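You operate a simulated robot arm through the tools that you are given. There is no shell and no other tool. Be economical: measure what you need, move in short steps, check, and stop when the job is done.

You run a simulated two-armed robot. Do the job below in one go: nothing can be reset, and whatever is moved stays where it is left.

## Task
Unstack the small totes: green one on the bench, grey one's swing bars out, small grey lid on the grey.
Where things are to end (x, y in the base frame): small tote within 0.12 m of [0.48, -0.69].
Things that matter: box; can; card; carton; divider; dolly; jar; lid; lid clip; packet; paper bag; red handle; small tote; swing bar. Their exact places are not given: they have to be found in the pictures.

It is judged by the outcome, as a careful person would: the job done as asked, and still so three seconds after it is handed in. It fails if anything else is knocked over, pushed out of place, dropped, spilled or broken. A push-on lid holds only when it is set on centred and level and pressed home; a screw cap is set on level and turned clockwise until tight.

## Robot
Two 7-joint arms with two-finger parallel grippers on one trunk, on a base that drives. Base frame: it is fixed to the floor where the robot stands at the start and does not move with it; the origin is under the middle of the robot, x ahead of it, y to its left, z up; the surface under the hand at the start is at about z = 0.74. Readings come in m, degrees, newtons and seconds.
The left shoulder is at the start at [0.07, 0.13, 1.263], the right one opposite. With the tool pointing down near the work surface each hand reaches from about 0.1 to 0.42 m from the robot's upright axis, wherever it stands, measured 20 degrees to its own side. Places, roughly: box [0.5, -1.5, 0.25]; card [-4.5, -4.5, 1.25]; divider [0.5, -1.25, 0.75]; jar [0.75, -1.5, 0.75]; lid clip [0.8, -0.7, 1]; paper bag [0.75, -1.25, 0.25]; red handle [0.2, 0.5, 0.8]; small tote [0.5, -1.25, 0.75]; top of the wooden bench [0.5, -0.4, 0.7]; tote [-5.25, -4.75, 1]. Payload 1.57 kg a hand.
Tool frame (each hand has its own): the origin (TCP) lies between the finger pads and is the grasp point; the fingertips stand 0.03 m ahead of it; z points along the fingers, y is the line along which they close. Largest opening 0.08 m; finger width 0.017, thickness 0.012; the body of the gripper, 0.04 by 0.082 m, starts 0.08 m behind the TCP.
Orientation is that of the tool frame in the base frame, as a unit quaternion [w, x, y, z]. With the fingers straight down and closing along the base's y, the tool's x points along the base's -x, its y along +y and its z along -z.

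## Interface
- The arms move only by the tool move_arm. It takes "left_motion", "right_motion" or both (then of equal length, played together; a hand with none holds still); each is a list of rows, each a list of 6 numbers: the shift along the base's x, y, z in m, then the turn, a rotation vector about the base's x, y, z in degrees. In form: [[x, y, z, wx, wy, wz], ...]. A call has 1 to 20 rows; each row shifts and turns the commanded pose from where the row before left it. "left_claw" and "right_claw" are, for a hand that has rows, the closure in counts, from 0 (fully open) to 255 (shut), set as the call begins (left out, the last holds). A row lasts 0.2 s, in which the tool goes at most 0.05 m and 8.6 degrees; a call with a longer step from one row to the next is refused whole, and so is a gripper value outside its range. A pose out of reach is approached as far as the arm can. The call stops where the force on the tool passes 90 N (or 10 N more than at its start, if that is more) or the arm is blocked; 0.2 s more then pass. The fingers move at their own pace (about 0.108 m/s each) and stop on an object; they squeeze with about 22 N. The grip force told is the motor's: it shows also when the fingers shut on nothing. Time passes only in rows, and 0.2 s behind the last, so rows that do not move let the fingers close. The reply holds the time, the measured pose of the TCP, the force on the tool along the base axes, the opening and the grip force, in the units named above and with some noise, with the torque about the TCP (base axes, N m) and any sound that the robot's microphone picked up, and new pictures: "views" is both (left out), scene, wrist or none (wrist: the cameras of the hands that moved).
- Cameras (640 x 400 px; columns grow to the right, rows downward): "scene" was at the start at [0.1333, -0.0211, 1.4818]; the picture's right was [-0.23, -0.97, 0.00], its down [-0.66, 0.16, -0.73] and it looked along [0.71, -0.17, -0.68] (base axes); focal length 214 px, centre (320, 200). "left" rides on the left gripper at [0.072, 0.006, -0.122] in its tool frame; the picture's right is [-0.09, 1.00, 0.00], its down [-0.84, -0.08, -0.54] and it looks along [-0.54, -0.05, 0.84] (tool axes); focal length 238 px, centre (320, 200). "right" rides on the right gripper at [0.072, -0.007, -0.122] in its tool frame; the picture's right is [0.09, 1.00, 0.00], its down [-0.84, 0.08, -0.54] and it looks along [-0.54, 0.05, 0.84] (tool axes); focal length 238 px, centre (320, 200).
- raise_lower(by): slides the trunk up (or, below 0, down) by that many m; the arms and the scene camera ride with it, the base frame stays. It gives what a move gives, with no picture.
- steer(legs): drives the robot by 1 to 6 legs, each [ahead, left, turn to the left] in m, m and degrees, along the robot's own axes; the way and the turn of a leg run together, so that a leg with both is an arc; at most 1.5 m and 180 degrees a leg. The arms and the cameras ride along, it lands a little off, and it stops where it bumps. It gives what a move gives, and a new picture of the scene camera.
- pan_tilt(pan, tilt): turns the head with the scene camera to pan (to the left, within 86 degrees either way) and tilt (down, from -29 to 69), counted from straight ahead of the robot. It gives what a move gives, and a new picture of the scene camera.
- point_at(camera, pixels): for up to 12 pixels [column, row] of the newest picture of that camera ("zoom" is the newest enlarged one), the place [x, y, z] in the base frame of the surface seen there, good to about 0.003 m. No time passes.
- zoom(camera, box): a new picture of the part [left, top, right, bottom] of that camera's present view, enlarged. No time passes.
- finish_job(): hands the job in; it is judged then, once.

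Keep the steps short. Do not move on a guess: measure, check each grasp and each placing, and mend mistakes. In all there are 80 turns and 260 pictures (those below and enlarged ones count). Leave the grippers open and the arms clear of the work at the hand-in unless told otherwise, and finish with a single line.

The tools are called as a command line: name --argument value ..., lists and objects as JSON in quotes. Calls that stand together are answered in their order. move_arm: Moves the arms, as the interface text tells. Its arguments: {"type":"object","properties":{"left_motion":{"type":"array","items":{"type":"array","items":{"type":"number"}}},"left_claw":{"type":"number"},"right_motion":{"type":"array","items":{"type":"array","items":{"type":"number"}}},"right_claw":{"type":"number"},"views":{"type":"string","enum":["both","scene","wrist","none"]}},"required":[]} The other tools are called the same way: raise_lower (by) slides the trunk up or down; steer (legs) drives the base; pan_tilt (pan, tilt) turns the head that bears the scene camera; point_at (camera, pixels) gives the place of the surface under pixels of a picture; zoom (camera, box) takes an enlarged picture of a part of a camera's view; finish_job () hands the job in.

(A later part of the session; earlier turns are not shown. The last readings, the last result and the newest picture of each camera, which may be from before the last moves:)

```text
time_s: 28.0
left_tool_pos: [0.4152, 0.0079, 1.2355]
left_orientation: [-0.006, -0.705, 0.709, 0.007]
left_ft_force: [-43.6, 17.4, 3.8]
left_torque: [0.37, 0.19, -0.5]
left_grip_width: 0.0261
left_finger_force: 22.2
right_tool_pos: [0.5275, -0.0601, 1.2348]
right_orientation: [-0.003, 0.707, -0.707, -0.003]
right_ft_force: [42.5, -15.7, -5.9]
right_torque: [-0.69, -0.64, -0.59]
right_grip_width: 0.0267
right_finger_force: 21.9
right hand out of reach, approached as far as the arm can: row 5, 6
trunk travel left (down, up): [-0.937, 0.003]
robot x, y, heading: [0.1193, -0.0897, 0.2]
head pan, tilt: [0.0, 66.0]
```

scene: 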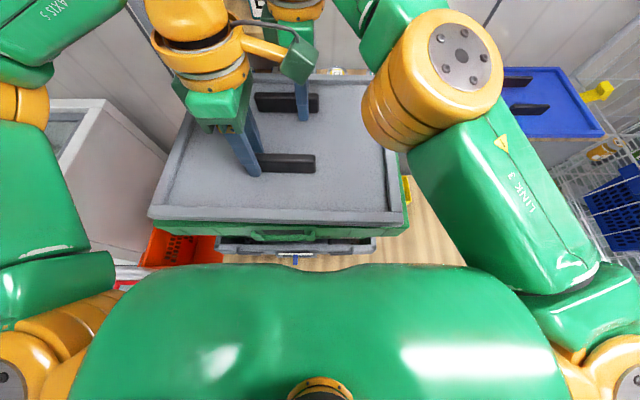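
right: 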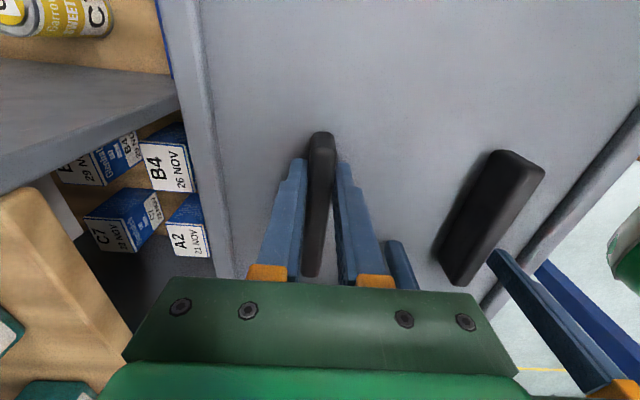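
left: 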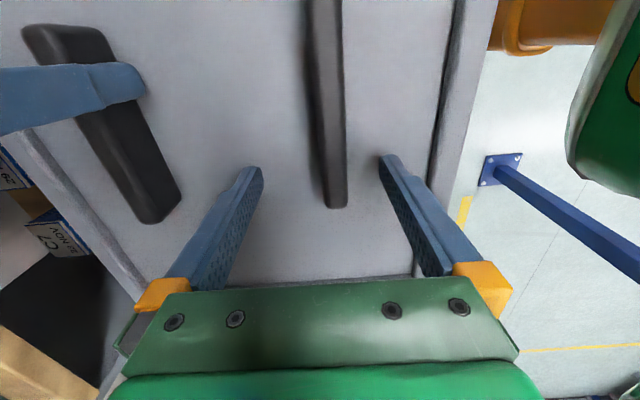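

The lid is up, but the hands squeeze toward each other (±43 N). I move both back toward me, letting them separate by a few mm.

move_arm --left_motion '[[-0.006, 0.0, 0, 0, 0, 0], [-0.006, 0.0, 0, 0, 0, 0]]' --right_motion '[[-0.003, 0, 0, 0, 0, 0], [-0.004, 0, 0, 0, 0, 0]]'

```text
time_s: 28.6
left_tool_pos: [0.4055, 0.0087, 1.2356]
left_orientation: [-0.005, -0.705, 0.709, 0.007]
left_ft_force: [-44.1, 17.3, 5.4]
left_torque: [-0.04, 0.18, -0.47]
left_grip_width: 0.0245
left_finger_force: 21.9
right_tool_pos: [0.519, -0.0601, 1.2347]
right_orientation: [-0.004, 0.707, -0.707, -0.005]
right_ft_force: [43.2, -16.8, -6.6]
right_torque: [-0.32, -0.88, -0.51]
right_grip_width: 0.0209
right_finger_force: 21.8
trunk travel left (down, up): [-0.937, 0.003]
robot x, y, heading: [0.1166, -0.0871, 0.0]
head pan, tilt: [0.0, 66.0]
```

scene: 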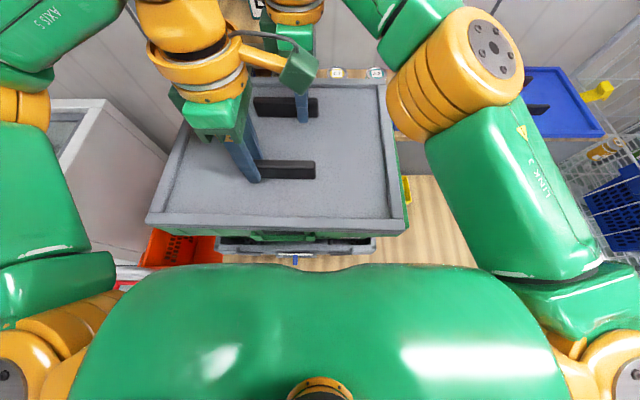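
right: 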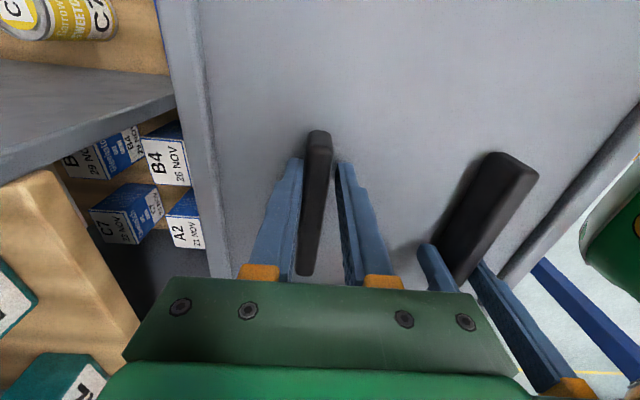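
left: 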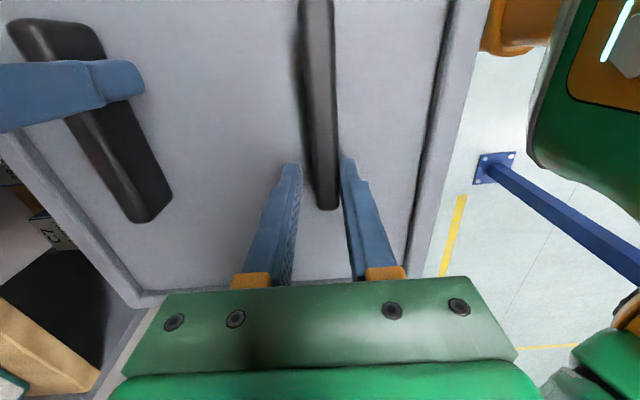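

Each grip presses on only one finger: hands need to spread ~8 mm in x.

move_arm --left_motion '[[-0.003, 0.001, 0, 0, 0, 0], [-0.003, 0.001, 0, 0, 0, 0]]' --right_motion '[[0.001, -0.001, 0, 0, 0, 0], [0.002, -0.001, 0, 0, 0, 0]]' --views "none"

```text
time_s: 29.2
left_tool_pos: [0.3994, 0.009, 1.2354]
left_orientation: [-0.005, -0.705, 0.709, 0.004]
left_ft_force: [-18.2, 4.0, 3.2]
left_torque: [0.2, 0.05, -0.4]
left_grip_width: 0.0163
left_finger_force: 22.0
right_tool_pos: [0.5212, -0.0596, 1.234]
right_orientation: [-0.003, 0.71, -0.704, -0.01]
right_ft_force: [19.0, -4.2, -6.5]
right_torque: [-0.5, -0.54, -0.42]
right_grip_width: 0.0163
right_finger_force: 22.1
trunk travel left (down, up): [-0.937, 0.003]
robot x, y, heading: [0.1174, -0.0877, -0.1]
head pan, tilt: [0.0, 66.0]
```

Widths are back to 0.0163. Ease another 1 mm, pull back 0.03 and lift 0.03, then check.

move_arm --left_motion '[[-0.011, 0, 0.005, 0, 0, 0], [-0.01, 0, 0.01, 0, 0, 0], [-0.01, 0, 0.01, 0, 0, 0], [0, 0, 0.01, 0, 0, 0]]' --right_motion '[[-0.01, 0, 0.005, 0, 0, 0], [-0.01, 0, 0.01, 0, 0, 0], [-0.01, 0, 0.01, 0, 0, 0], [0, 0, 0.01, 0, 0, 0]]'

```text
time_s: 30.2
left_tool_pos: [0.3692, 0.009, 1.2705]
left_orientation: [-0.004, -0.706, 0.708, 0.004]
left_ft_force: [10.0, -12.3, -1.2]
left_torque: [-0.39, -0.12, -0.39]
left_grip_width: 0.016
left_finger_force: 21.4
right_tool_pos: [0.491, -0.0591, 1.2691]
right_orientation: [-0.003, 0.71, -0.704, -0.009]
right_ft_force: [-9.9, 11.4, -1.5]
right_torque: [0.39, 0.15, -0.42]
right_grip_width: 0.0162
right_finger_force: 21.5
trunk travel left (down, up): [-0.937, 0.003]
robot x, y, heading: [0.1203, -0.0851, -0.2]
head pan, tilt: [0.0, 66.0]
```

scene: 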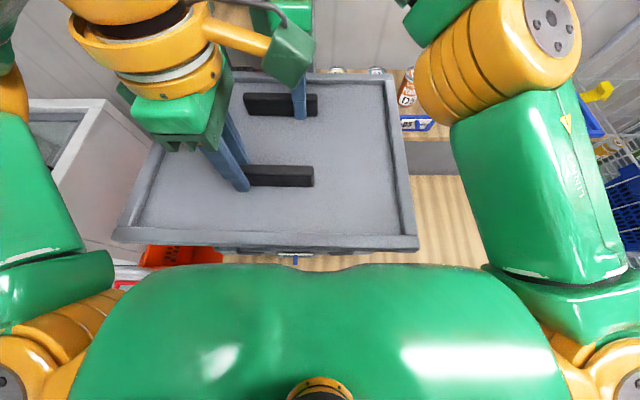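
right: 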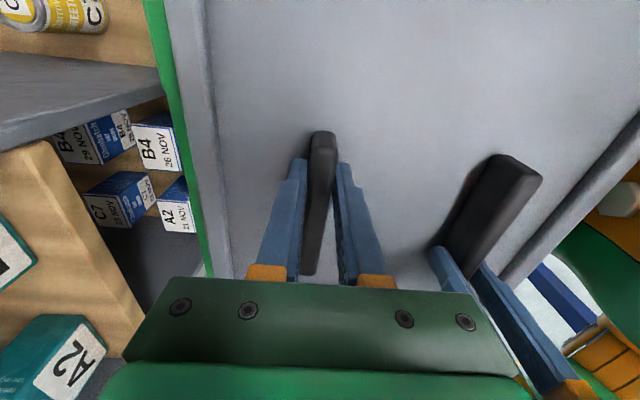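
left: 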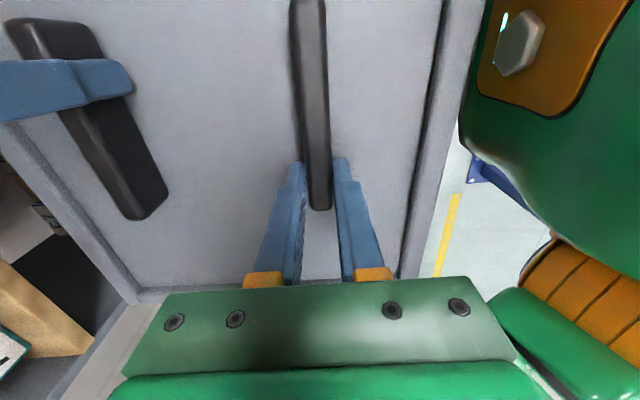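

Lid held well. Before turning it, check where the torso front is (pixels on the green shell).

point_at --camera "scene" --pixels '[[295, 275], [295, 300], [250, 268], [340, 268], [200, 275], [400, 268], [320, 350], [117, 235], [260, 250], [418, 243], [90, 330]]'

```text
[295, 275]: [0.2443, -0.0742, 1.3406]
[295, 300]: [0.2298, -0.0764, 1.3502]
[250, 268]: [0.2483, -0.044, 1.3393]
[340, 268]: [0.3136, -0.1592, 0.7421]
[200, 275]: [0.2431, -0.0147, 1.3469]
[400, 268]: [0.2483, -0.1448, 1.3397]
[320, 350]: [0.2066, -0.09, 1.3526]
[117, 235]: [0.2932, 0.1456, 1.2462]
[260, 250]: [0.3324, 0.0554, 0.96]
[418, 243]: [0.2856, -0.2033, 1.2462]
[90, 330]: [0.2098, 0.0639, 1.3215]
```

Torso front is at x≈0.25; lid corners would sweep into it. I back the robot 0.16 m with the lid held above the tote, so the turn can be made farther out.

steer --legs '[[-0.16, 0, 0]]'

```text
time_s: 31.6
left_tool_pos: [0.2134, 0.0098, 1.2682]
left_orientation: [-0.005, -0.706, 0.708, 0.005]
left_ft_force: [22.1, -19.4, -1.0]
left_torque: [-0.39, -0.45, -0.36]
left_grip_width: 0.0158
left_finger_force: 22.2
right_tool_pos: [0.3381, -0.0594, 1.2682]
right_orientation: [-0.001, 0.71, -0.704, -0.01]
right_ft_force: [-22.1, 19.3, -2.7]
right_torque: [0.32, 0.37, -0.45]
right_grip_width: 0.016
right_finger_force: 21.6
trunk travel left (down, up): [-0.937, 0.003]
robot x, y, heading: [-0.036, -0.0895, 0.2]
head pan, tilt: [0.0, 66.0]
```

scene: 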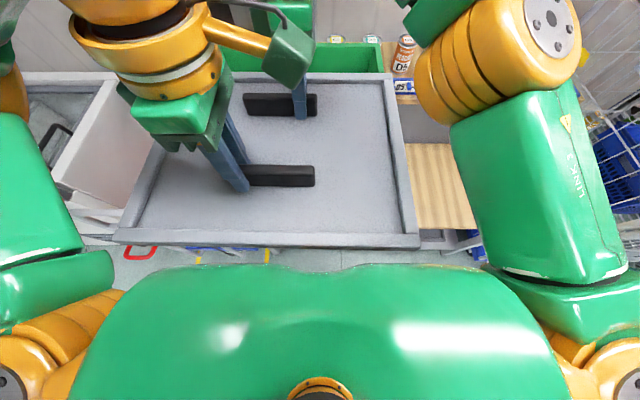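

Ease the slight tension, shift +0.02 m forward and −0.02 m down, then turn the first half about the lid centre (clockwise).

move_arm --left_motion '[[0.011, -0.0012, -0.01, 0, 0, 0], [0.01, 0, -0.01, 0, 0, 0], [0.0135, 0.0083, 0, 0, 0, -8.182], [0.0146, 0.0075, 0, 0, 0, -8.182], [0.0157, 0.0064, 0, 0, 0, -8.182], [0.0164, 0.0053, 0, 0, 0, -8.182], [0.0171, 0.004, 0, 0, 0, -8.182], [0.0177, 0.0027, 0, 0, 0, -8.182]]' --right_motion '[[0.009, 0.0012, -0.01, 0, 0, 0], [0.01, 0, -0.01, 0, 0, 0], [0.0025, -0.0083, 0, 0, 0, -8.182], [0.0014, -0.0075, 0, 0, 0, -8.182], [0.0003, -0.0064, 0, 0, 0, -8.182], [-0.0004, -0.0053, 0, 0, 0, -8.182], [-0.0011, -0.004, 0, 0, 0, -8.182], [-0.0017, -0.0027, 0, 0, 0, -8.182]]' --views "scene"

```text
time_s: 33.4
left_tool_pos: [0.3259, 0.0443, 1.2501]
left_orientation: [-0.001, -0.349, 0.937, 0.009]
left_ft_force: [-12.5, 34.9, -0.5]
left_torque: [0.5, -0.19, -0.37]
left_grip_width: 0.0159
left_finger_force: 22.0
right_tool_pos: [0.353, -0.0932, 1.2479]
right_orientation: [0.005, -0.353, 0.936, 0.006]
right_ft_force: [12.9, -35.6, -2.1]
right_torque: [-0.5, 0.23, -0.37]
right_grip_width: 0.016
right_finger_force: 21.7
trunk travel left (down, up): [-0.937, 0.003]
robot x, y, heading: [-0.0386, -0.088, 0.1]
head pan, tilt: [0.0, 66.0]
```

scene: 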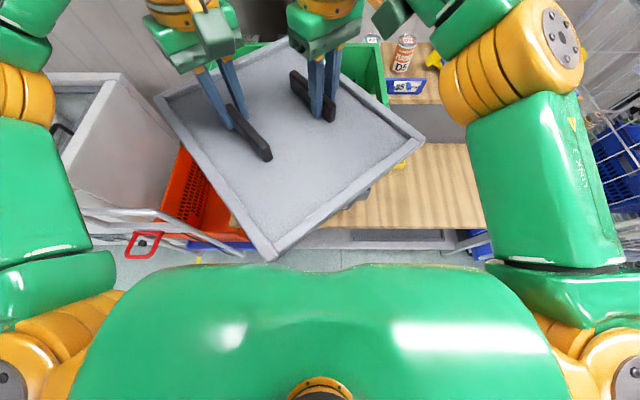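

Going well. Second half of the turn with slight spreading in y.

move_arm --left_motion '[[0.0093, 0.0028, 0, 0, 0, -8.182], [0.01, -0.0001, 0, 0, 0, -8.182], [0.0099, -0.0016, 0, 0, 0, -8.182], [0.0095, -0.0029, 0, 0, 0, -8.182], [0.009, -0.0043, 0, 0, 0, -8.182]]' --right_motion '[[-0.0093, -0.0028, 0, 0, 0, -8.182], [-0.01, 0.0001, 0, 0, 0, -8.182], [-0.0099, 0.0016, 0, 0, 0, -8.182], [-0.0095, 0.0029, 0, 0, 0, -8.182], [-0.009, 0.0043, 0, 0, 0, -8.182]]' --views "both"

```text
time_s: 34.6
left_tool_pos: [0.3735, 0.0367, 1.2501]
left_orientation: [0.001, 0.002, 1.0, 0.005]
left_ft_force: [5.0, 17.0, -2.4]
left_torque: [0.29, -0.19, -0.27]
left_grip_width: 0.0158
left_finger_force: 22.3
right_tool_pos: [0.3048, -0.0867, 1.2488]
right_orientation: [0.007, -0.005, 1.0, 0.005]
right_ft_force: [-4.1, -17.0, 0.1]
right_torque: [-0.22, 0.14, -0.35]
right_grip_width: 0.0161
right_finger_force: 21.7
trunk travel left (down, up): [-0.937, 0.003]
robot x, y, heading: [-0.0422, -0.0909, 0.4]
head pan, tilt: [0.0, 66.0]
```

scene: 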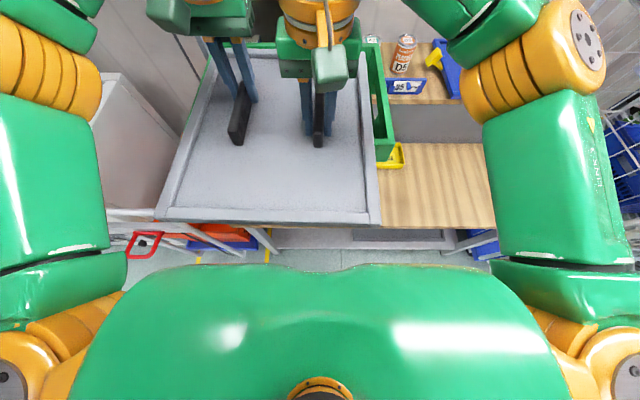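
right: 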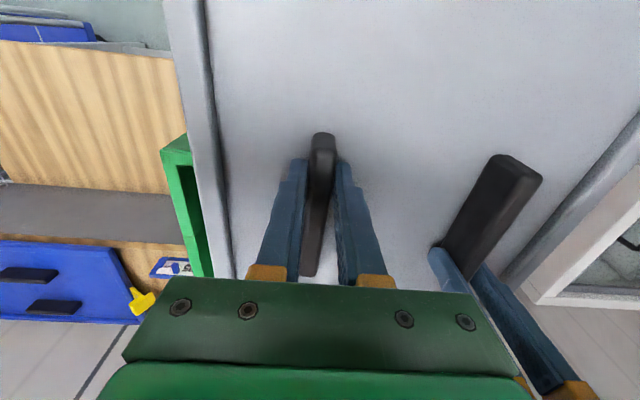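
left: 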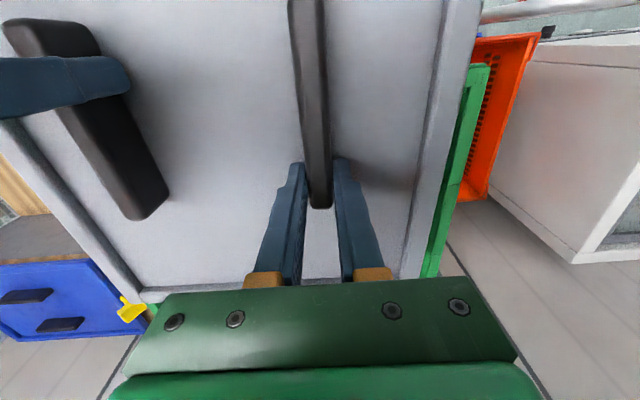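

Lid is turned. Its centre is at about (0.334, −0.025); drive 0.139 m ahead to centre it over the tote.

steer --legs '[[0.139, -0.006, -0.3]]'

zoom --camera "scene" --box '[120, 20, 460, 250]'

point_at --camera "scene" --pixels '[[160, 218], [376, 222], [390, 130], [382, 60], [360, 130], [190, 130]]'

```text
time_s: 35.9
left_tool_pos: [0.5072, 0.0296, 1.2522]
left_orientation: [0.003, 0.003, 1.0, 0.006]
left_ft_force: [4.0, 17.1, -0.3]
left_torque: [0.16, -0.24, -0.27]
left_grip_width: 0.0156
left_finger_force: 21.8
right_tool_pos: [0.438, -0.0937, 1.2512]
right_orientation: [0.01, -0.002, 1.0, 0.004]
right_ft_force: [-5.2, -16.6, -1.1]
right_torque: [-0.2, 0.17, -0.38]
right_grip_width: 0.016
right_finger_force: 22.0
trunk travel left (down, up): [-0.937, 0.003]
robot x, y, heading: [0.0975, -0.0949, -0.0]
head pan, tilt: [0.0, 66.0]
```

scene: 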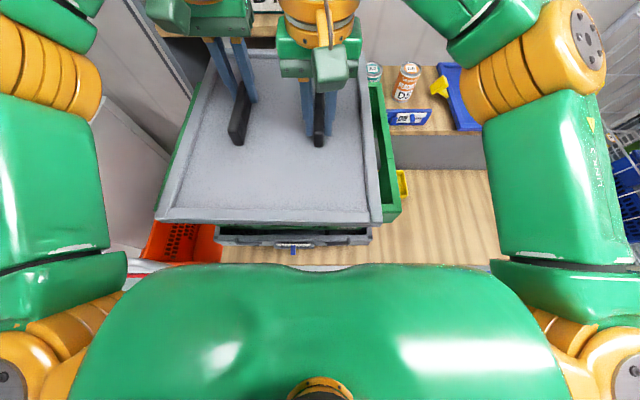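

```text
1.74 times, centred on (290, 135) of scene
```

zoom: 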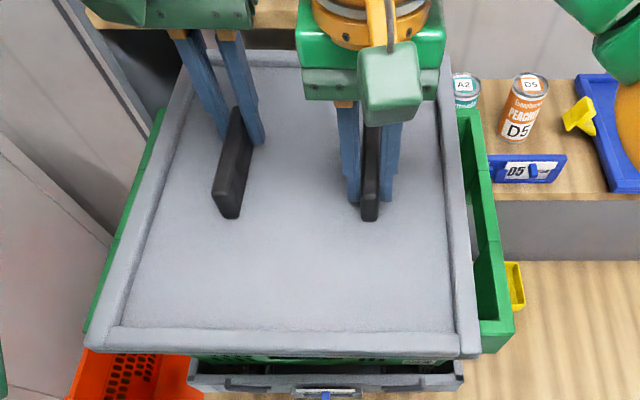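

```text
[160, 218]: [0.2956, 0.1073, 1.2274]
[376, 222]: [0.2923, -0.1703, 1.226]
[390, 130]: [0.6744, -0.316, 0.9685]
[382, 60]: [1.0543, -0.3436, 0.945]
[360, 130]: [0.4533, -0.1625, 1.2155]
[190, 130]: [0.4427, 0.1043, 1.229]
```

Centred: lid y −0.170…0.107, x ≈0.293…0.65. Lower slowly until it rests.

move_arm --left_motion '[[0, 0, -0.005, 0, 0, 0], [0, 0, -0.005, 0, 0, 0], [0, 0, -0.004, 0, 0, 0]]' --right_motion '[[0, 0, -0.005, 0, 0, 0], [0, 0, -0.005, 0, 0, 0], [0, 0, -0.004, 0, 0, 0]]' --views "none"

```text
time_s: 36.7
left_tool_pos: [0.5125, 0.0275, 1.2362]
left_orientation: [0.0, 0.005, 1.0, 0.005]
left_ft_force: [-3.9, 4.5, 0.5]
left_torque: [-0.13, 0.3, -0.32]
left_grip_width: 0.0153
left_finger_force: 23.1
right_tool_pos: [0.4445, -0.0935, 1.2348]
right_orientation: [0.008, -0.001, 1.0, 0.004]
right_ft_force: [2.7, -5.0, -3.3]
right_torque: [-0.08, -0.21, -0.43]
right_grip_width: 0.0161
right_finger_force: 22.1
trunk travel left (down, up): [-0.937, 0.003]
robot x, y, heading: [0.1014, -0.0944, 0.0]
head pan, tilt: [0.0, 66.0]
```

move_arm --left_motion '[[0, 0, -0.004, 0, 0, 0], [0, 0, -0.004, 0, 0, 0]]' --right_motion '[[0, 0, -0.004, 0, 0, 0], [0, 0, -0.004, 0, 0, 0]]' --views "scene"

zoom --camera "scene" --box '[320, 100, 440, 260]'

```text
time_s: 37.3
left_tool_pos: [0.5112, 0.0291, 1.2287]
left_orientation: [0.001, 0.004, 1.0, 0.006]
left_ft_force: [-4.2, 2.8, -2.3]
left_torque: [-0.02, -0.04, -0.27]
left_grip_width: 0.016
left_finger_force: 21.5
right_tool_pos: [0.4434, -0.0942, 1.2262]
right_orientation: [0.009, -0.002, 1.0, 0.004]
right_ft_force: [3.7, -3.4, 2.5]
right_torque: [-0.06, -0.52, -0.39]
right_grip_width: 0.0156
right_finger_force: 21.9
trunk travel left (down, up): [-0.937, 0.003]
robot x, y, heading: [0.0979, -0.0936, -0.1]
head pan, tilt: [0.0, 66.0]
```

scene: 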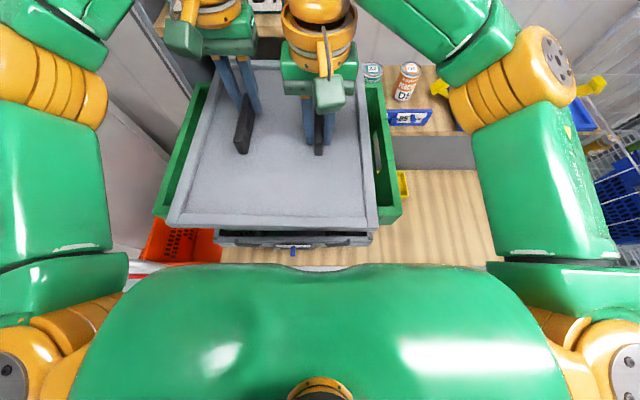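

```text
2.50 times, centred on (380, 180) of scene
```

zoom: 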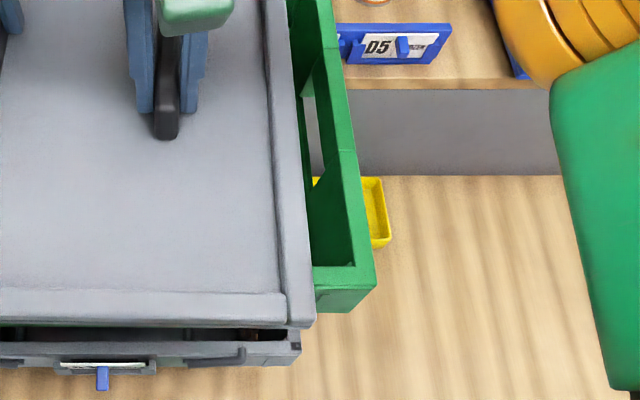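

move_arm --left_motion '[[0, 0, -0.004, 0, 0, 0], [0, 0, -0.003, 0, 0, 0]]' --right_motion '[[0, 0, -0.004, 0, 0, 0], [0, 0, -0.003, 0, 0, 0]]' --views "none"

point_at --camera "scene" --pixels '[[280, 190], [170, 222], [374, 227], [392, 190], [225, 70], [352, 75], [165, 200]]'

```text
time_s: 37.9
left_tool_pos: [0.5106, 0.028, 1.2243]
left_orientation: [0.002, 0.004, 1.0, 0.005]
left_ft_force: [5.5, 7.8, 17.8]
left_torque: [-0.49, -0.12, -0.22]
left_grip_width: 0.016
left_finger_force: 21.9
right_tool_pos: [0.4417, -0.0941, 1.2213]
right_orientation: [0.008, 0.0, 1.0, 0.005]
right_ft_force: [4.6, -6.7, 17.8]
right_torque: [-0.35, -0.09, -0.39]
right_grip_width: 0.0162
right_finger_force: 21.6
trunk travel left (down, up): [-0.937, 0.003]
robot x, y, heading: [0.0972, -0.0957, 0.2]
head pan, tilt: [0.0, 66.0]
```

```text
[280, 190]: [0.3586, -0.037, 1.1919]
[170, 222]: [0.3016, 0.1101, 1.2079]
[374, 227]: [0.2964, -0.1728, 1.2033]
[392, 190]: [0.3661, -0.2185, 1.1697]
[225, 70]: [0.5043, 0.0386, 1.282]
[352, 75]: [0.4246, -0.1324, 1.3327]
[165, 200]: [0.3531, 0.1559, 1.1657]
```

Resting on the rims (≈18 N each). Open and raise.

move_arm --left_motion '[[0, 0, 0, 0, 0, 0], [0, 0, 0, 0, 0, 0], [0, 0, 0, 0, 0, 0], [0, 0, 0.02, 0, 0, 0], [0, 0, 0.02, 0, 0, 0], [0, 0.01, 0.01, 0, 0, 0]]' --left_claw 0 --right_motion '[[0, 0, 0, 0, 0, 0], [0, 0, 0, 0, 0, 0], [0, 0, 0, 0, 0, 0], [0, 0, 0.02, 0, 0, 0], [0, 0, 0.02, 0, 0, 0], [0, -0.01, 0.01, 0, 0, 0]]' --right_claw 0

```text
time_s: 39.3
left_tool_pos: [0.5124, 0.0377, 1.2718]
left_orientation: [0.002, 0.004, 1.0, 0.006]
left_ft_force: [-0.5, -0.8, 0.0]
left_torque: [-0.03, 0.0, 0.01]
left_grip_width: 0.0801
left_finger_force: 0.1
right_tool_pos: [0.4429, -0.1043, 1.2709]
right_orientation: [0.008, -0.001, 1.0, 0.004]
right_ft_force: [-0.1, 0.4, -0.9]
right_torque: [0.0, 0.01, -0.01]
right_grip_width: 0.0802
right_finger_force: 0.0
trunk travel left (down, up): [-0.937, 0.003]
robot x, y, heading: [0.095, -0.0966, -0.1]
head pan, tilt: [0.0, 66.0]
```

scene: 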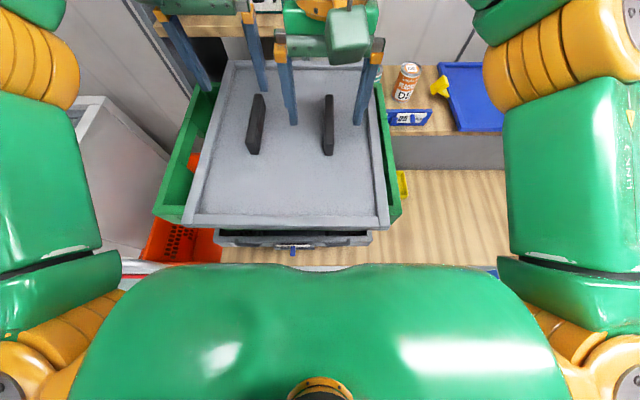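
right: 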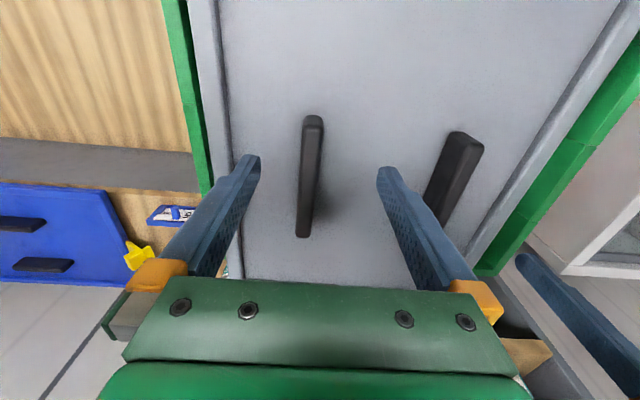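
left: 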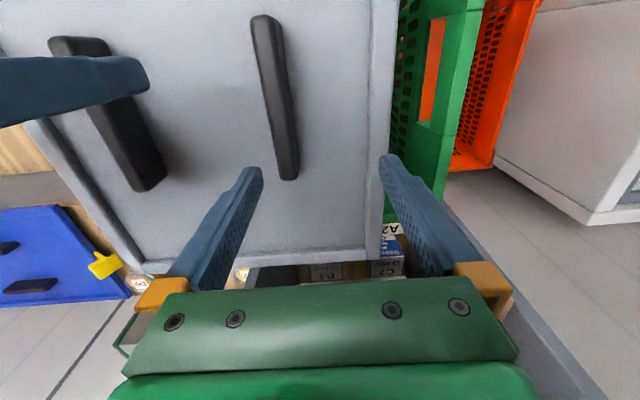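

point_at --camera "scene" --pixels '[[386, 222], [184, 220], [375, 130], [206, 130], [384, 135], [390, 180], [196, 130], [190, 160], [163, 205]]'

zoom --camera "scene" --box '[140, 50, 420, 240]'

```text
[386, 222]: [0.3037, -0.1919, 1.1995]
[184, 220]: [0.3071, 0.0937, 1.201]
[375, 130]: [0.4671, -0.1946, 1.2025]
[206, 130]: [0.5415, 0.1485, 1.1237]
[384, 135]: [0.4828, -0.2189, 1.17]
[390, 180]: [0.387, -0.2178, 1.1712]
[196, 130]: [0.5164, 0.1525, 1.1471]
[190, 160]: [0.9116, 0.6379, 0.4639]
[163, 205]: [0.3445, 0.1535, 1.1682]
```

```text
2.11 times, centred on (280, 145) of scene
```

zoom: 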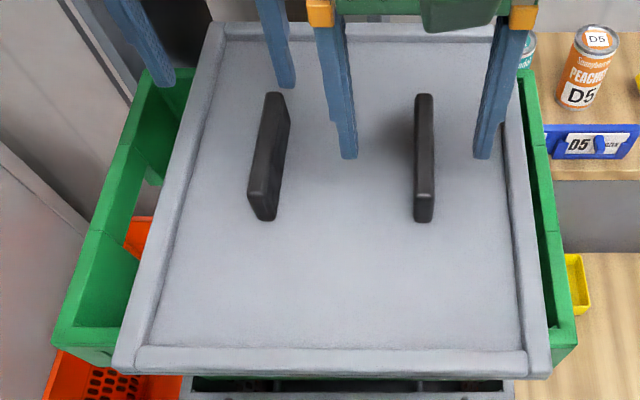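

The lid slid 2 cm toward −y on release (right gap only 0.024). I nudge it back +y with the right hand's outer finger on the right grip, left hand moved aside.

move_arm --left_motion '[[0, 0.03, 0.01, 0, 0, 0], [0, 0.03, 0.01, 0, 0, 0], [0, 0.03, 0, 0, 0, 0], [0, 0, 0, 0, 0, 0], [0, 0, 0, 0, 0, 0], [0, 0, 0, 0, 0, 0], [0, 0, 0, 0, 0, 0], [0, 0, 0, 0, 0, 0]]' --right_motion '[[0.014, 0, 0, 0, 0, 0], [0.014, 0, 0, 0, 0, 0], [0, 0, -0.02, 0, 0, 0], [0, 0, -0.022, 0, 0, 0], [0, 0.01, 0, 0, 0, 0], [0, 0.01, 0, 0, 0, 0], [0, 0.01, 0, 0, 0, 0], [0, 0.01, 0, 0, 0, 0]]' --views "scene"

zoom --camera "scene" --box '[140, 50, 420, 240]'

```text
time_s: 41.1
left_tool_pos: [0.5119, 0.1283, 1.2914]
left_orientation: [0.0, 0.004, 1.0, 0.007]
left_ft_force: [-0.5, 0.5, 0.4]
left_torque: [0.0, 0.01, 0.03]
left_grip_width: 0.0802
left_finger_force: 0.0
right_tool_pos: [0.4712, -0.0646, 1.2283]
right_orientation: [0.008, 0.0, 1.0, 0.003]
right_ft_force: [-0.1, -1.5, 0.4]
right_torque: [-0.05, 0.01, 0.01]
right_grip_width: 0.0799
right_finger_force: 0.1
trunk travel left (down, up): [-0.937, 0.003]
robot x, y, heading: [0.0965, -0.0966, -0.0]
head pan, tilt: [0.0, 66.0]
```

scene: 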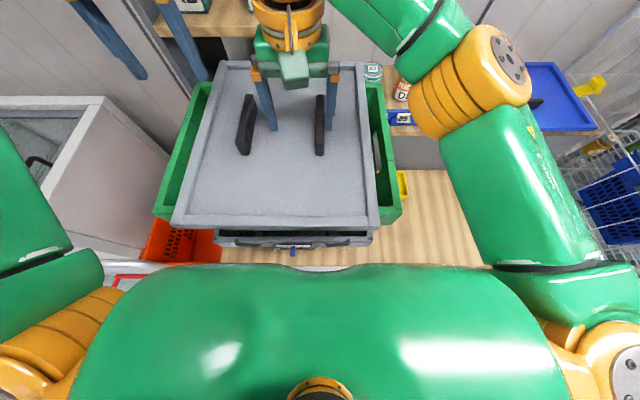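

```text
2.11 times, centred on (280, 145) of scene
```

zoom: 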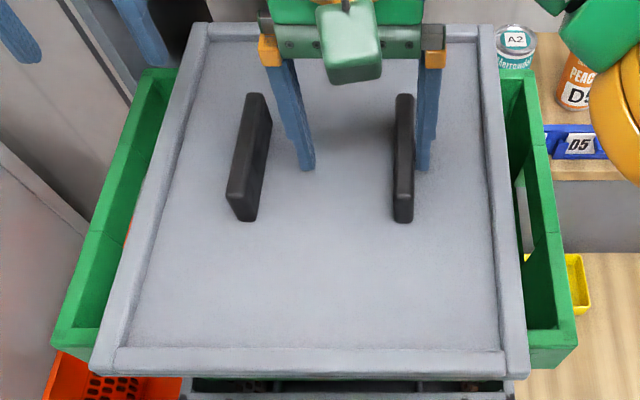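

Lid is centred again. Measure rim ends for grasping (from the zoom picture).

point_at --camera "zoom" --pixels '[[88, 232], [100, 232], [110, 232], [120, 232], [540, 235], [548, 235], [556, 235], [562, 235], [105, 200], [545, 200], [528, 235], [120, 190]]'

zoom --camera "scene" --box '[350, 70, 410, 230]'

```text
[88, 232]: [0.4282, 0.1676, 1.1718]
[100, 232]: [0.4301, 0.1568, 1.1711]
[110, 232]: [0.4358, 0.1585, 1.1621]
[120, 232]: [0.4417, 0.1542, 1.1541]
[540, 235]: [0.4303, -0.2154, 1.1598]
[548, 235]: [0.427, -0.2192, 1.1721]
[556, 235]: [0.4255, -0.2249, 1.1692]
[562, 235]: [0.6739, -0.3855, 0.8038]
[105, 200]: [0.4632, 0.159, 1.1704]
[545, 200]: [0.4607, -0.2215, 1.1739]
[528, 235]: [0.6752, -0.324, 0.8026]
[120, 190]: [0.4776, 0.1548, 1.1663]
```

```text
2.50 times, centred on (380, 150) of scene
```

zoom: 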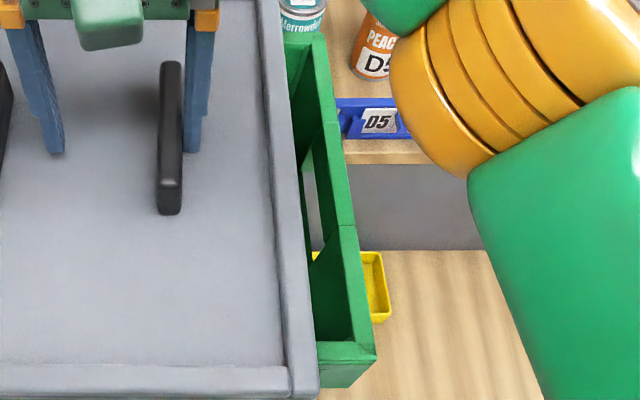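

Rim left y≈0.158…0.168, right y≈−0.217…−0.229, top z≈1.171. Position both half-open hands above the rim middles.

move_arm --left_motion '[[-0.01, 0.01, 0, 0, 0, 0], [-0.01, 0.01, -0.01, 0, 0, 0], [-0.01, 0.01, -0.01, 0, 0, 0], [-0.007, 0.005, -0.01, 0, 0, 0], [0, 0, -0.01, 0, 0, 0], [0, 0, -0.01, 0, 0, 0], [0, 0, 0, 0, 0, 0]]' --left_claw 128 --right_motion '[[0, 0, 0.02, 0, 0, 0], [0, -0.01, 0.02, 0, 0, 0], [0, -0.04, 0, 0, 0, 0], [0, -0.04, 0, 0, 0, 0], [0.004, -0.04, 0, 0, 0, 0], [0, -0.029, -0.01, 0, 0, 0], [0, 0, -0.02, 0, 0, 0]]' --right_claw 128

```text
time_s: 42.7
left_tool_pos: [0.4762, 0.1637, 1.2416]
left_orientation: [0.0, 0.004, 1.0, 0.007]
left_ft_force: [-0.3, 0.4, -0.2]
left_torque: [-0.02, 0.0, 0.01]
left_grip_width: 0.0396
left_finger_force: 0.1
right_tool_pos: [0.4754, -0.223, 1.2385]
right_orientation: [0.008, -0.001, 1.0, 0.004]
right_ft_force: [-0.1, 0.7, 0.4]
right_torque: [0.02, 0.02, -0.01]
right_grip_width: 0.0397
right_finger_force: 0.0
trunk travel left (down, up): [-0.937, 0.003]
robot x, y, heading: [0.0953, -0.0965, -0.1]
head pan, tilt: [0.0, 66.0]
```

scene: 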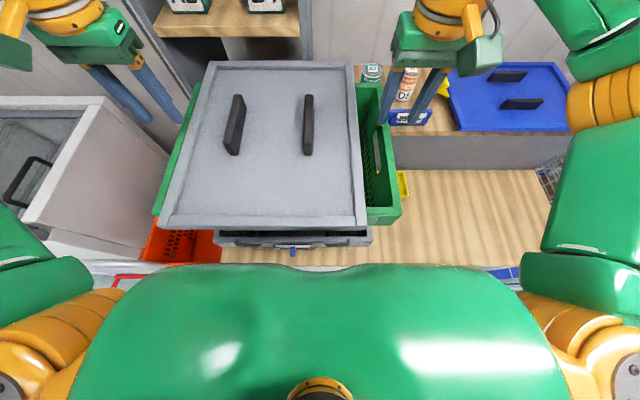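
right: 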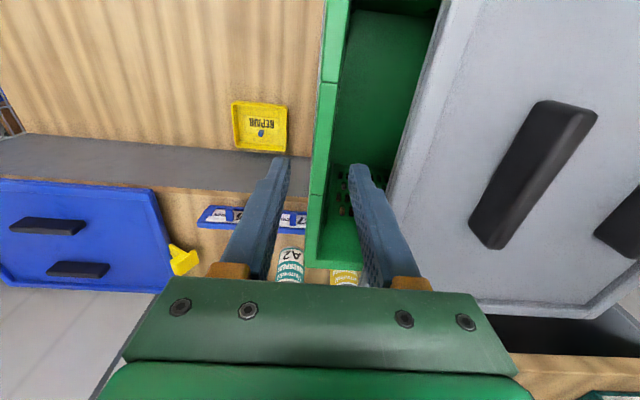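
left: 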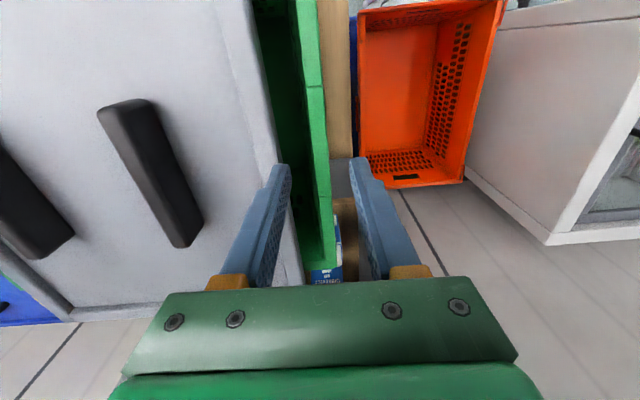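

The lid seems to have moved again toward +y. Measure it.

point_at --camera "scene" --pixels '[[363, 222], [165, 220], [350, 80], [212, 72], [192, 130], [360, 150], [382, 140]]'

zoom --camera "scene" --box '[140, 50, 420, 240]'

```text
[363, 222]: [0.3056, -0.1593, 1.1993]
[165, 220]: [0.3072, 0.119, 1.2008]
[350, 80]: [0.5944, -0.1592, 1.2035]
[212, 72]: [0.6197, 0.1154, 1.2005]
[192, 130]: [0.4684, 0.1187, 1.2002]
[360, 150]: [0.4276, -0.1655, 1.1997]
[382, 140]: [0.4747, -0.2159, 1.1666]
```

```text
2.11 times, centred on (280, 145) of scene
```

zoom: 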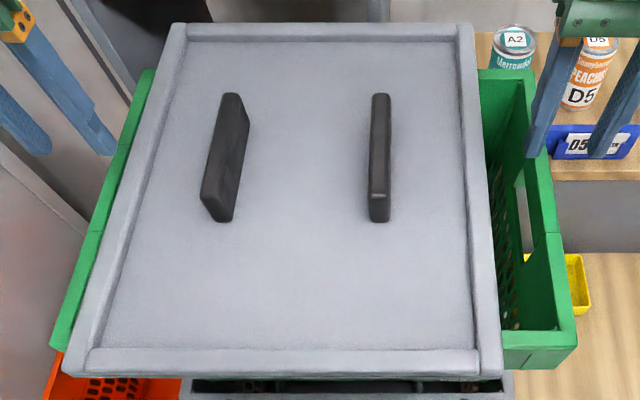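

Lid edges leave 0.038 (left) and 0.055 (right): enough. Lower both hands onto the rims.

move_arm --left_motion '[[0, 0, -0.02, 0, 0, 0], [0, 0, -0.02, 0, 0, 0], [0, 0, -0.015, 0, 0, 0], [0, 0, -0.015, 0, 0, 0], [0, 0, -0.014, 0, 0, 0]]' --right_motion '[[0, 0, -0.02, 0, 0, 0], [0, 0, -0.02, 0, 0, 0], [0, 0, -0.015, 0, 0, 0], [0, 0, -0.015, 0, 0, 0], [0, 0, -0.011, 0, 0, 0]]'

```text
time_s: 43.9
left_tool_pos: [0.4753, 0.1631, 1.1568]
left_orientation: [0.0, 0.003, 1.0, 0.006]
left_ft_force: [-0.2, 0.4, 0.0]
left_torque: [-0.03, 0.0, -0.01]
left_grip_width: 0.0399
left_finger_force: 0.0
right_tool_pos: [0.4743, -0.2231, 1.1574]
right_orientation: [0.007, -0.001, 1.0, 0.004]
right_ft_force: [-0.2, 0.1, 0.3]
right_torque: [0.0, 0.0, 0.02]
right_grip_width: 0.0395
right_finger_force: 0.0
trunk travel left (down, up): [-0.937, 0.003]
robot x, y, heading: [0.0994, -0.0905, -0.0]
head pan, tilt: [0.0, 66.0]
```

scene: 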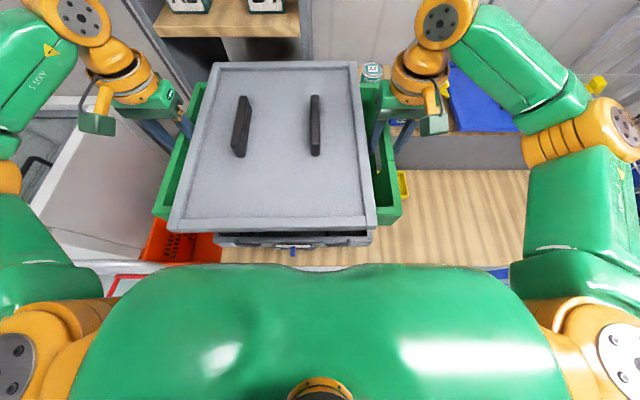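
right: 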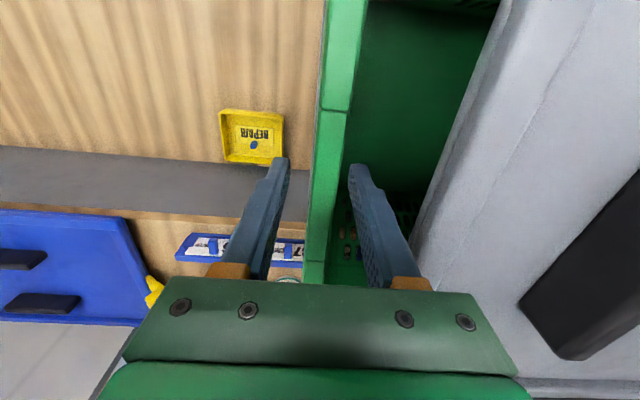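
left: 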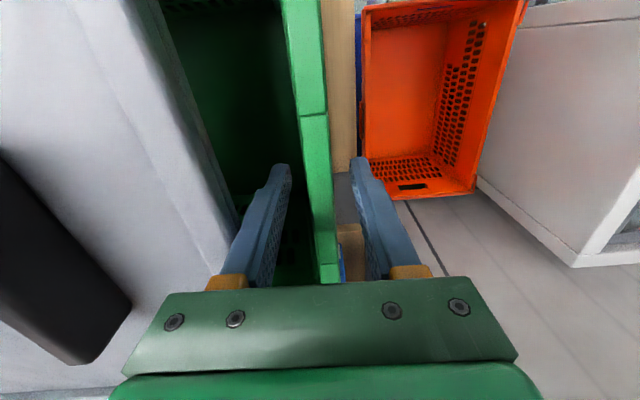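

Rims are between the fingers. Close both.

move_arm --left_motion '[[0, 0, 0, 0, 0, 0], [0, 0, 0, 0, 0, 0], [0, 0, 0, 0, 0, 0]]' --left_claw 255 --right_motion '[[0, 0, 0, 0, 0, 0], [0, 0, 0, 0, 0, 0], [0, 0, 0, 0, 0, 0]]' --right_claw 255 --views "scene"

```text
time_s: 44.7
left_tool_pos: [0.4754, 0.1618, 1.1569]
left_orientation: [0.0, 0.005, 1.0, 0.004]
left_ft_force: [-0.2, -34.1, 0.8]
left_torque: [-0.64, -0.07, 0.39]
left_grip_width: 0.0166
left_finger_force: 22.0
right_tool_pos: [0.4759, -0.2213, 1.1562]
right_orientation: [0.008, -0.003, 1.0, 0.006]
right_ft_force: [-0.5, 35.3, -0.2]
right_torque: [0.46, -0.03, -0.36]
right_grip_width: 0.0167
right_finger_force: 21.9
trunk travel left (down, up): [-0.937, 0.003]
robot x, y, heading: [0.1002, -0.0961, -0.3]
head pan, tilt: [0.0, 66.0]
```

scene: 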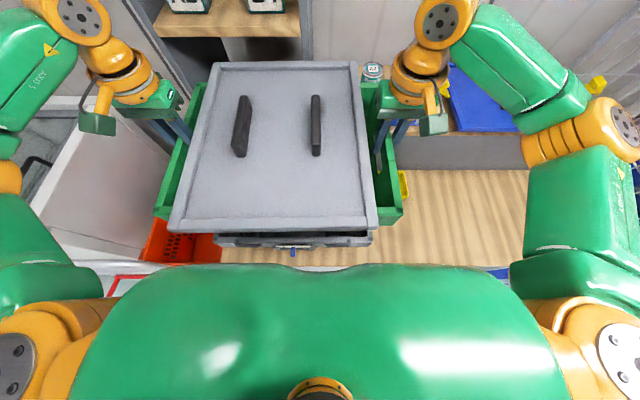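

Relieve the outward tension by ~2 mm each, then lift 0.01 m and read the weight.

move_arm --left_motion '[[0, -0.0022, 0, 0, 0, 0], [0, 0, 0.005, 0, 0, 0], [0, 0, 0.005, 0, 0, 0], [0, 0, 0.005, 0, 0, 0]]' --right_motion '[[0, 0.0022, 0, 0, 0, 0], [0, 0, 0.005, 0, 0, 0], [0, 0, 0.005, 0, 0, 0], [0, 0, 0.005, 0, 0, 0]]'

```text
time_s: 45.7
left_tool_pos: [0.4762, 0.162, 1.1719]
left_orientation: [-0.001, 0.002, 1.0, 0.006]
left_ft_force: [-0.1, -2.3, -4.6]
left_torque: [-0.57, 0.05, 0.22]
left_grip_width: 0.0169
left_finger_force: 21.8
right_tool_pos: [0.477, -0.2222, 1.1714]
right_orientation: [0.006, -0.001, 1.0, 0.004]
right_ft_force: [-0.5, 1.6, -6.8]
right_torque: [0.21, -0.04, -0.33]
right_grip_width: 0.0166
right_finger_force: 21.9
trunk travel left (down, up): [-0.937, 0.003]
robot x, y, heading: [0.0991, -0.0955, -0.0]
head pan, tilt: [0.0, 66.0]
```

scene: 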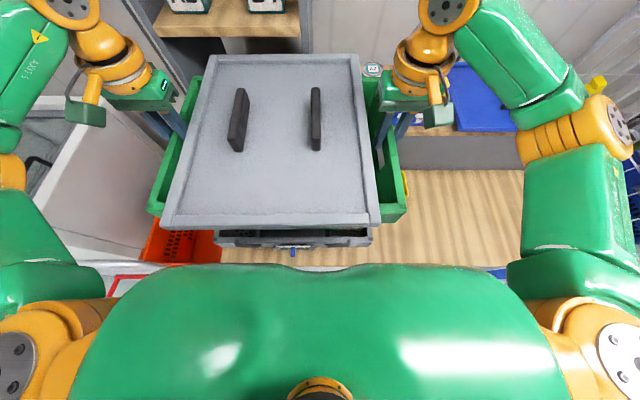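
right: 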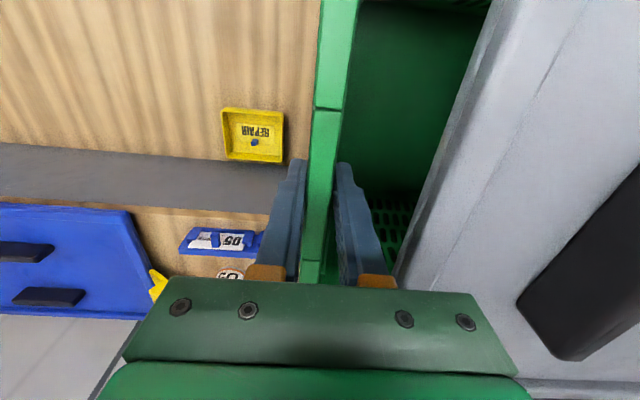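
left: 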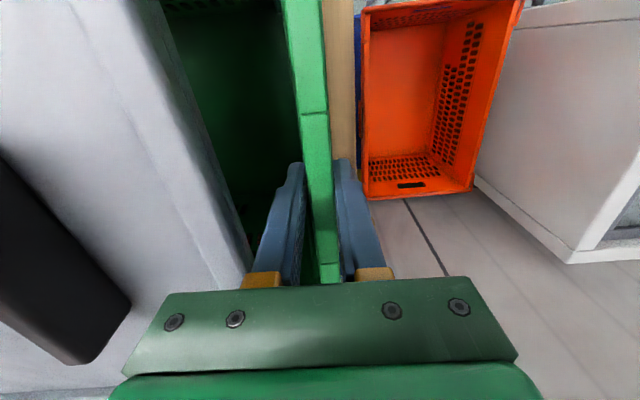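

Weight ≈1.2 kg total, well held. Lift 0.045 more and check the right elbow's outline for the drive to the right.

move_arm --left_motion '[[0, 0, 0.01, 0, 0, 0], [0, 0, 0.01, 0, 0, 0], [0, 0, 0.01, 0, 0, 0], [0, 0, 0.01, 0, 0, 0]]' --right_motion '[[0, 0, 0.01, 0, 0, 0], [0, 0, 0.01, 0, 0, 0], [0, 0, 0.01, 0, 0, 0], [0, 0, 0.01, 0, 0, 0]]' --views "scene"

pan_tilt --pan -50 --tilt 55

zoom --camera "scene" --box '[0, 150, 640, 400]'

```text
time_s: 46.7
left_tool_pos: [0.477, 0.1628, 1.2111]
left_orientation: [0.0, 0.002, 1.0, 0.005]
left_ft_force: [-0.8, 17.4, -3.6]
left_torque: [-0.46, 0.17, -0.12]
left_grip_width: 0.0168
left_finger_force: 22.2
right_tool_pos: [0.4766, -0.2211, 1.2117]
right_orientation: [0.007, 0.0, 1.0, 0.003]
right_ft_force: [1.0, -17.3, -6.6]
right_torque: [0.11, -0.18, -0.31]
right_grip_width: 0.0167
right_finger_force: 22.5
trunk travel left (down, up): [-0.937, 0.003]
robot x, y, heading: [0.0966, -0.0946, 0.1]
head pan, tilt: [0.0, 66.0]
```

scene: 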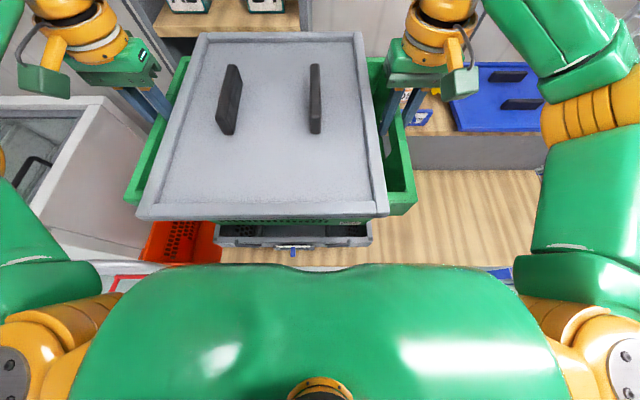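

```text
time_s: 47.9
left_tool_pos: [0.4766, 0.1611, 1.212]
left_orientation: [-0.001, 0.004, 1.0, 0.006]
left_ft_force: [-0.3, 33.2, -3.5]
left_torque: [-0.42, 0.26, -0.04]
left_grip_width: 0.0171
left_finger_force: 22.0
right_tool_pos: [0.4768, -0.222, 1.2107]
right_orientation: [0.006, -0.001, 1.0, 0.003]
right_ft_force: [0.5, -31.8, -7.0]
right_torque: [0.0, -0.3, -0.33]
right_grip_width: 0.0168
right_finger_force: 22.6
trunk travel left (down, up): [-0.937, 0.003]
robot x, y, heading: [0.0997, -0.0964, 0.0]
head pan, tilt: [-50.0, 55.0]
```

scene: 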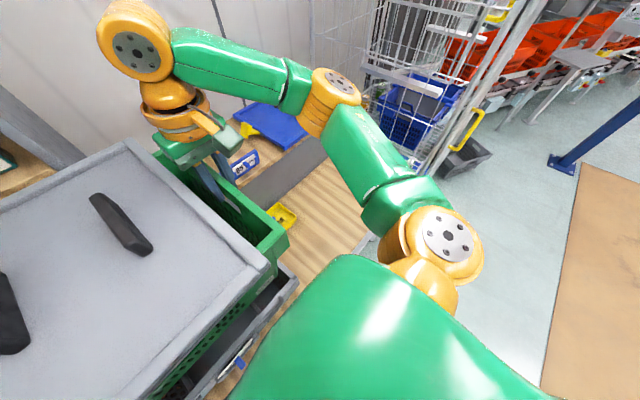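

```text
1.00 times, centred on (320, 275) of scene (not enlarged: the box is as wide or as high as the picture)
```

zoom: 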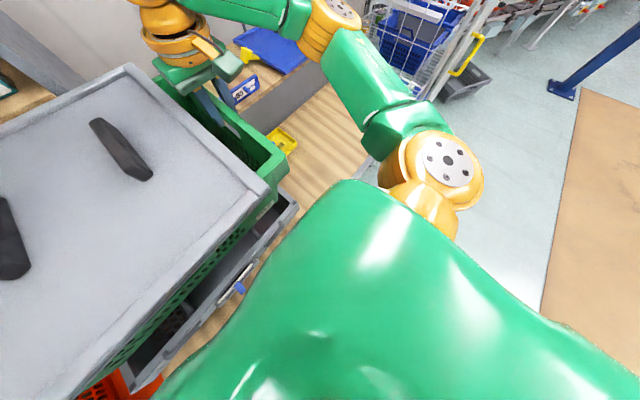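

point_at --camera "scene" --pixels '[[345, 80], [358, 100], [400, 175], [448, 230], [430, 150], [470, 130], [412, 165], [378, 65], [330, 70], [440, 200], [365, 240], [500, 60]]'

move_arm --left_motion '[[0, 0.0015, 0, 0, 0, 0]]' --right_motion '[[0, -0.0015, 0, 0, 0, 0]]' --views "none"

```text
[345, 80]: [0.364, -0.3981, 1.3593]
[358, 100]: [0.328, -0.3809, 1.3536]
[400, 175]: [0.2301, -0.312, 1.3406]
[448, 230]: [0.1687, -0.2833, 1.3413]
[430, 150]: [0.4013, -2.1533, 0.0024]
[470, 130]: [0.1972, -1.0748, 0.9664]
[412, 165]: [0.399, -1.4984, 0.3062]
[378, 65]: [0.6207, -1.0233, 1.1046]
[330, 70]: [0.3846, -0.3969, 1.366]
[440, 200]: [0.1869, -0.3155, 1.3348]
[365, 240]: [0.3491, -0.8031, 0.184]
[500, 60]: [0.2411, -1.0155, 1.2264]
```

```text
time_s: 48.3
left_tool_pos: [0.477, 0.1613, 1.2107]
left_orientation: [0.0, 0.004, 1.0, 0.005]
left_ft_force: [0.0, 13.4, -3.9]
left_torque: [-0.44, 0.19, 0.21]
left_grip_width: 0.017
left_finger_force: 22.3
right_tool_pos: [0.4759, -0.2214, 1.2124]
right_orientation: [0.007, -0.003, 1.0, 0.005]
right_ft_force: [-0.4, -14.5, -6.0]
right_torque: [-0.05, -0.19, -0.38]
right_grip_width: 0.0166
right_finger_force: 22.2
trunk travel left (down, up): [-0.937, 0.003]
robot x, y, heading: [0.1005, -0.0959, -0.2]
head pan, tilt: [-50.0, 55.0]
```

Elbow reaches y≈−0.40; the cage plane is y≈−1.02. I drive right 0.47 m first, then recheck.

steer --legs '[[0, -0.24, 0], [0, -0.23, 0]]'

```text
time_s: 51.4
left_tool_pos: [0.4755, -0.3003, 1.2111]
left_orientation: [-0.001, 0.005, 1.0, 0.003]
left_ft_force: [-0.7, -31.0, -4.4]
left_torque: [-0.67, -0.19, 0.34]
left_grip_width: 0.0168
left_finger_force: 22.4
right_tool_pos: [0.4746, -0.6842, 1.2108]
right_orientation: [0.008, -0.002, 1.0, 0.004]
right_ft_force: [0.7, 32.3, -4.9]
right_torque: [0.44, 0.14, -0.36]
right_grip_width: 0.0166
right_finger_force: 22.4
trunk travel left (down, up): [-0.937, 0.003]
robot x, y, heading: [0.0943, -0.5628, -0.2]
head pan, tilt: [-50.0, 55.0]
```

scene: 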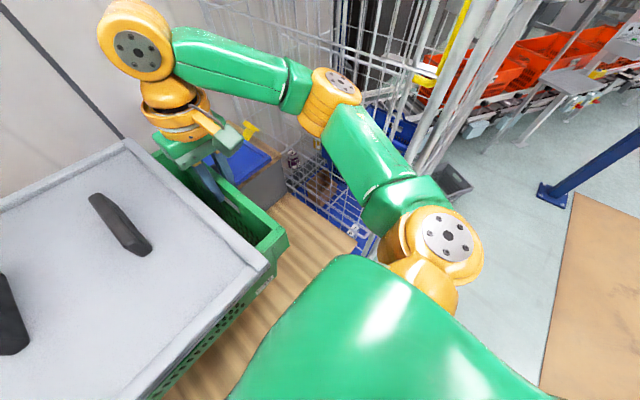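

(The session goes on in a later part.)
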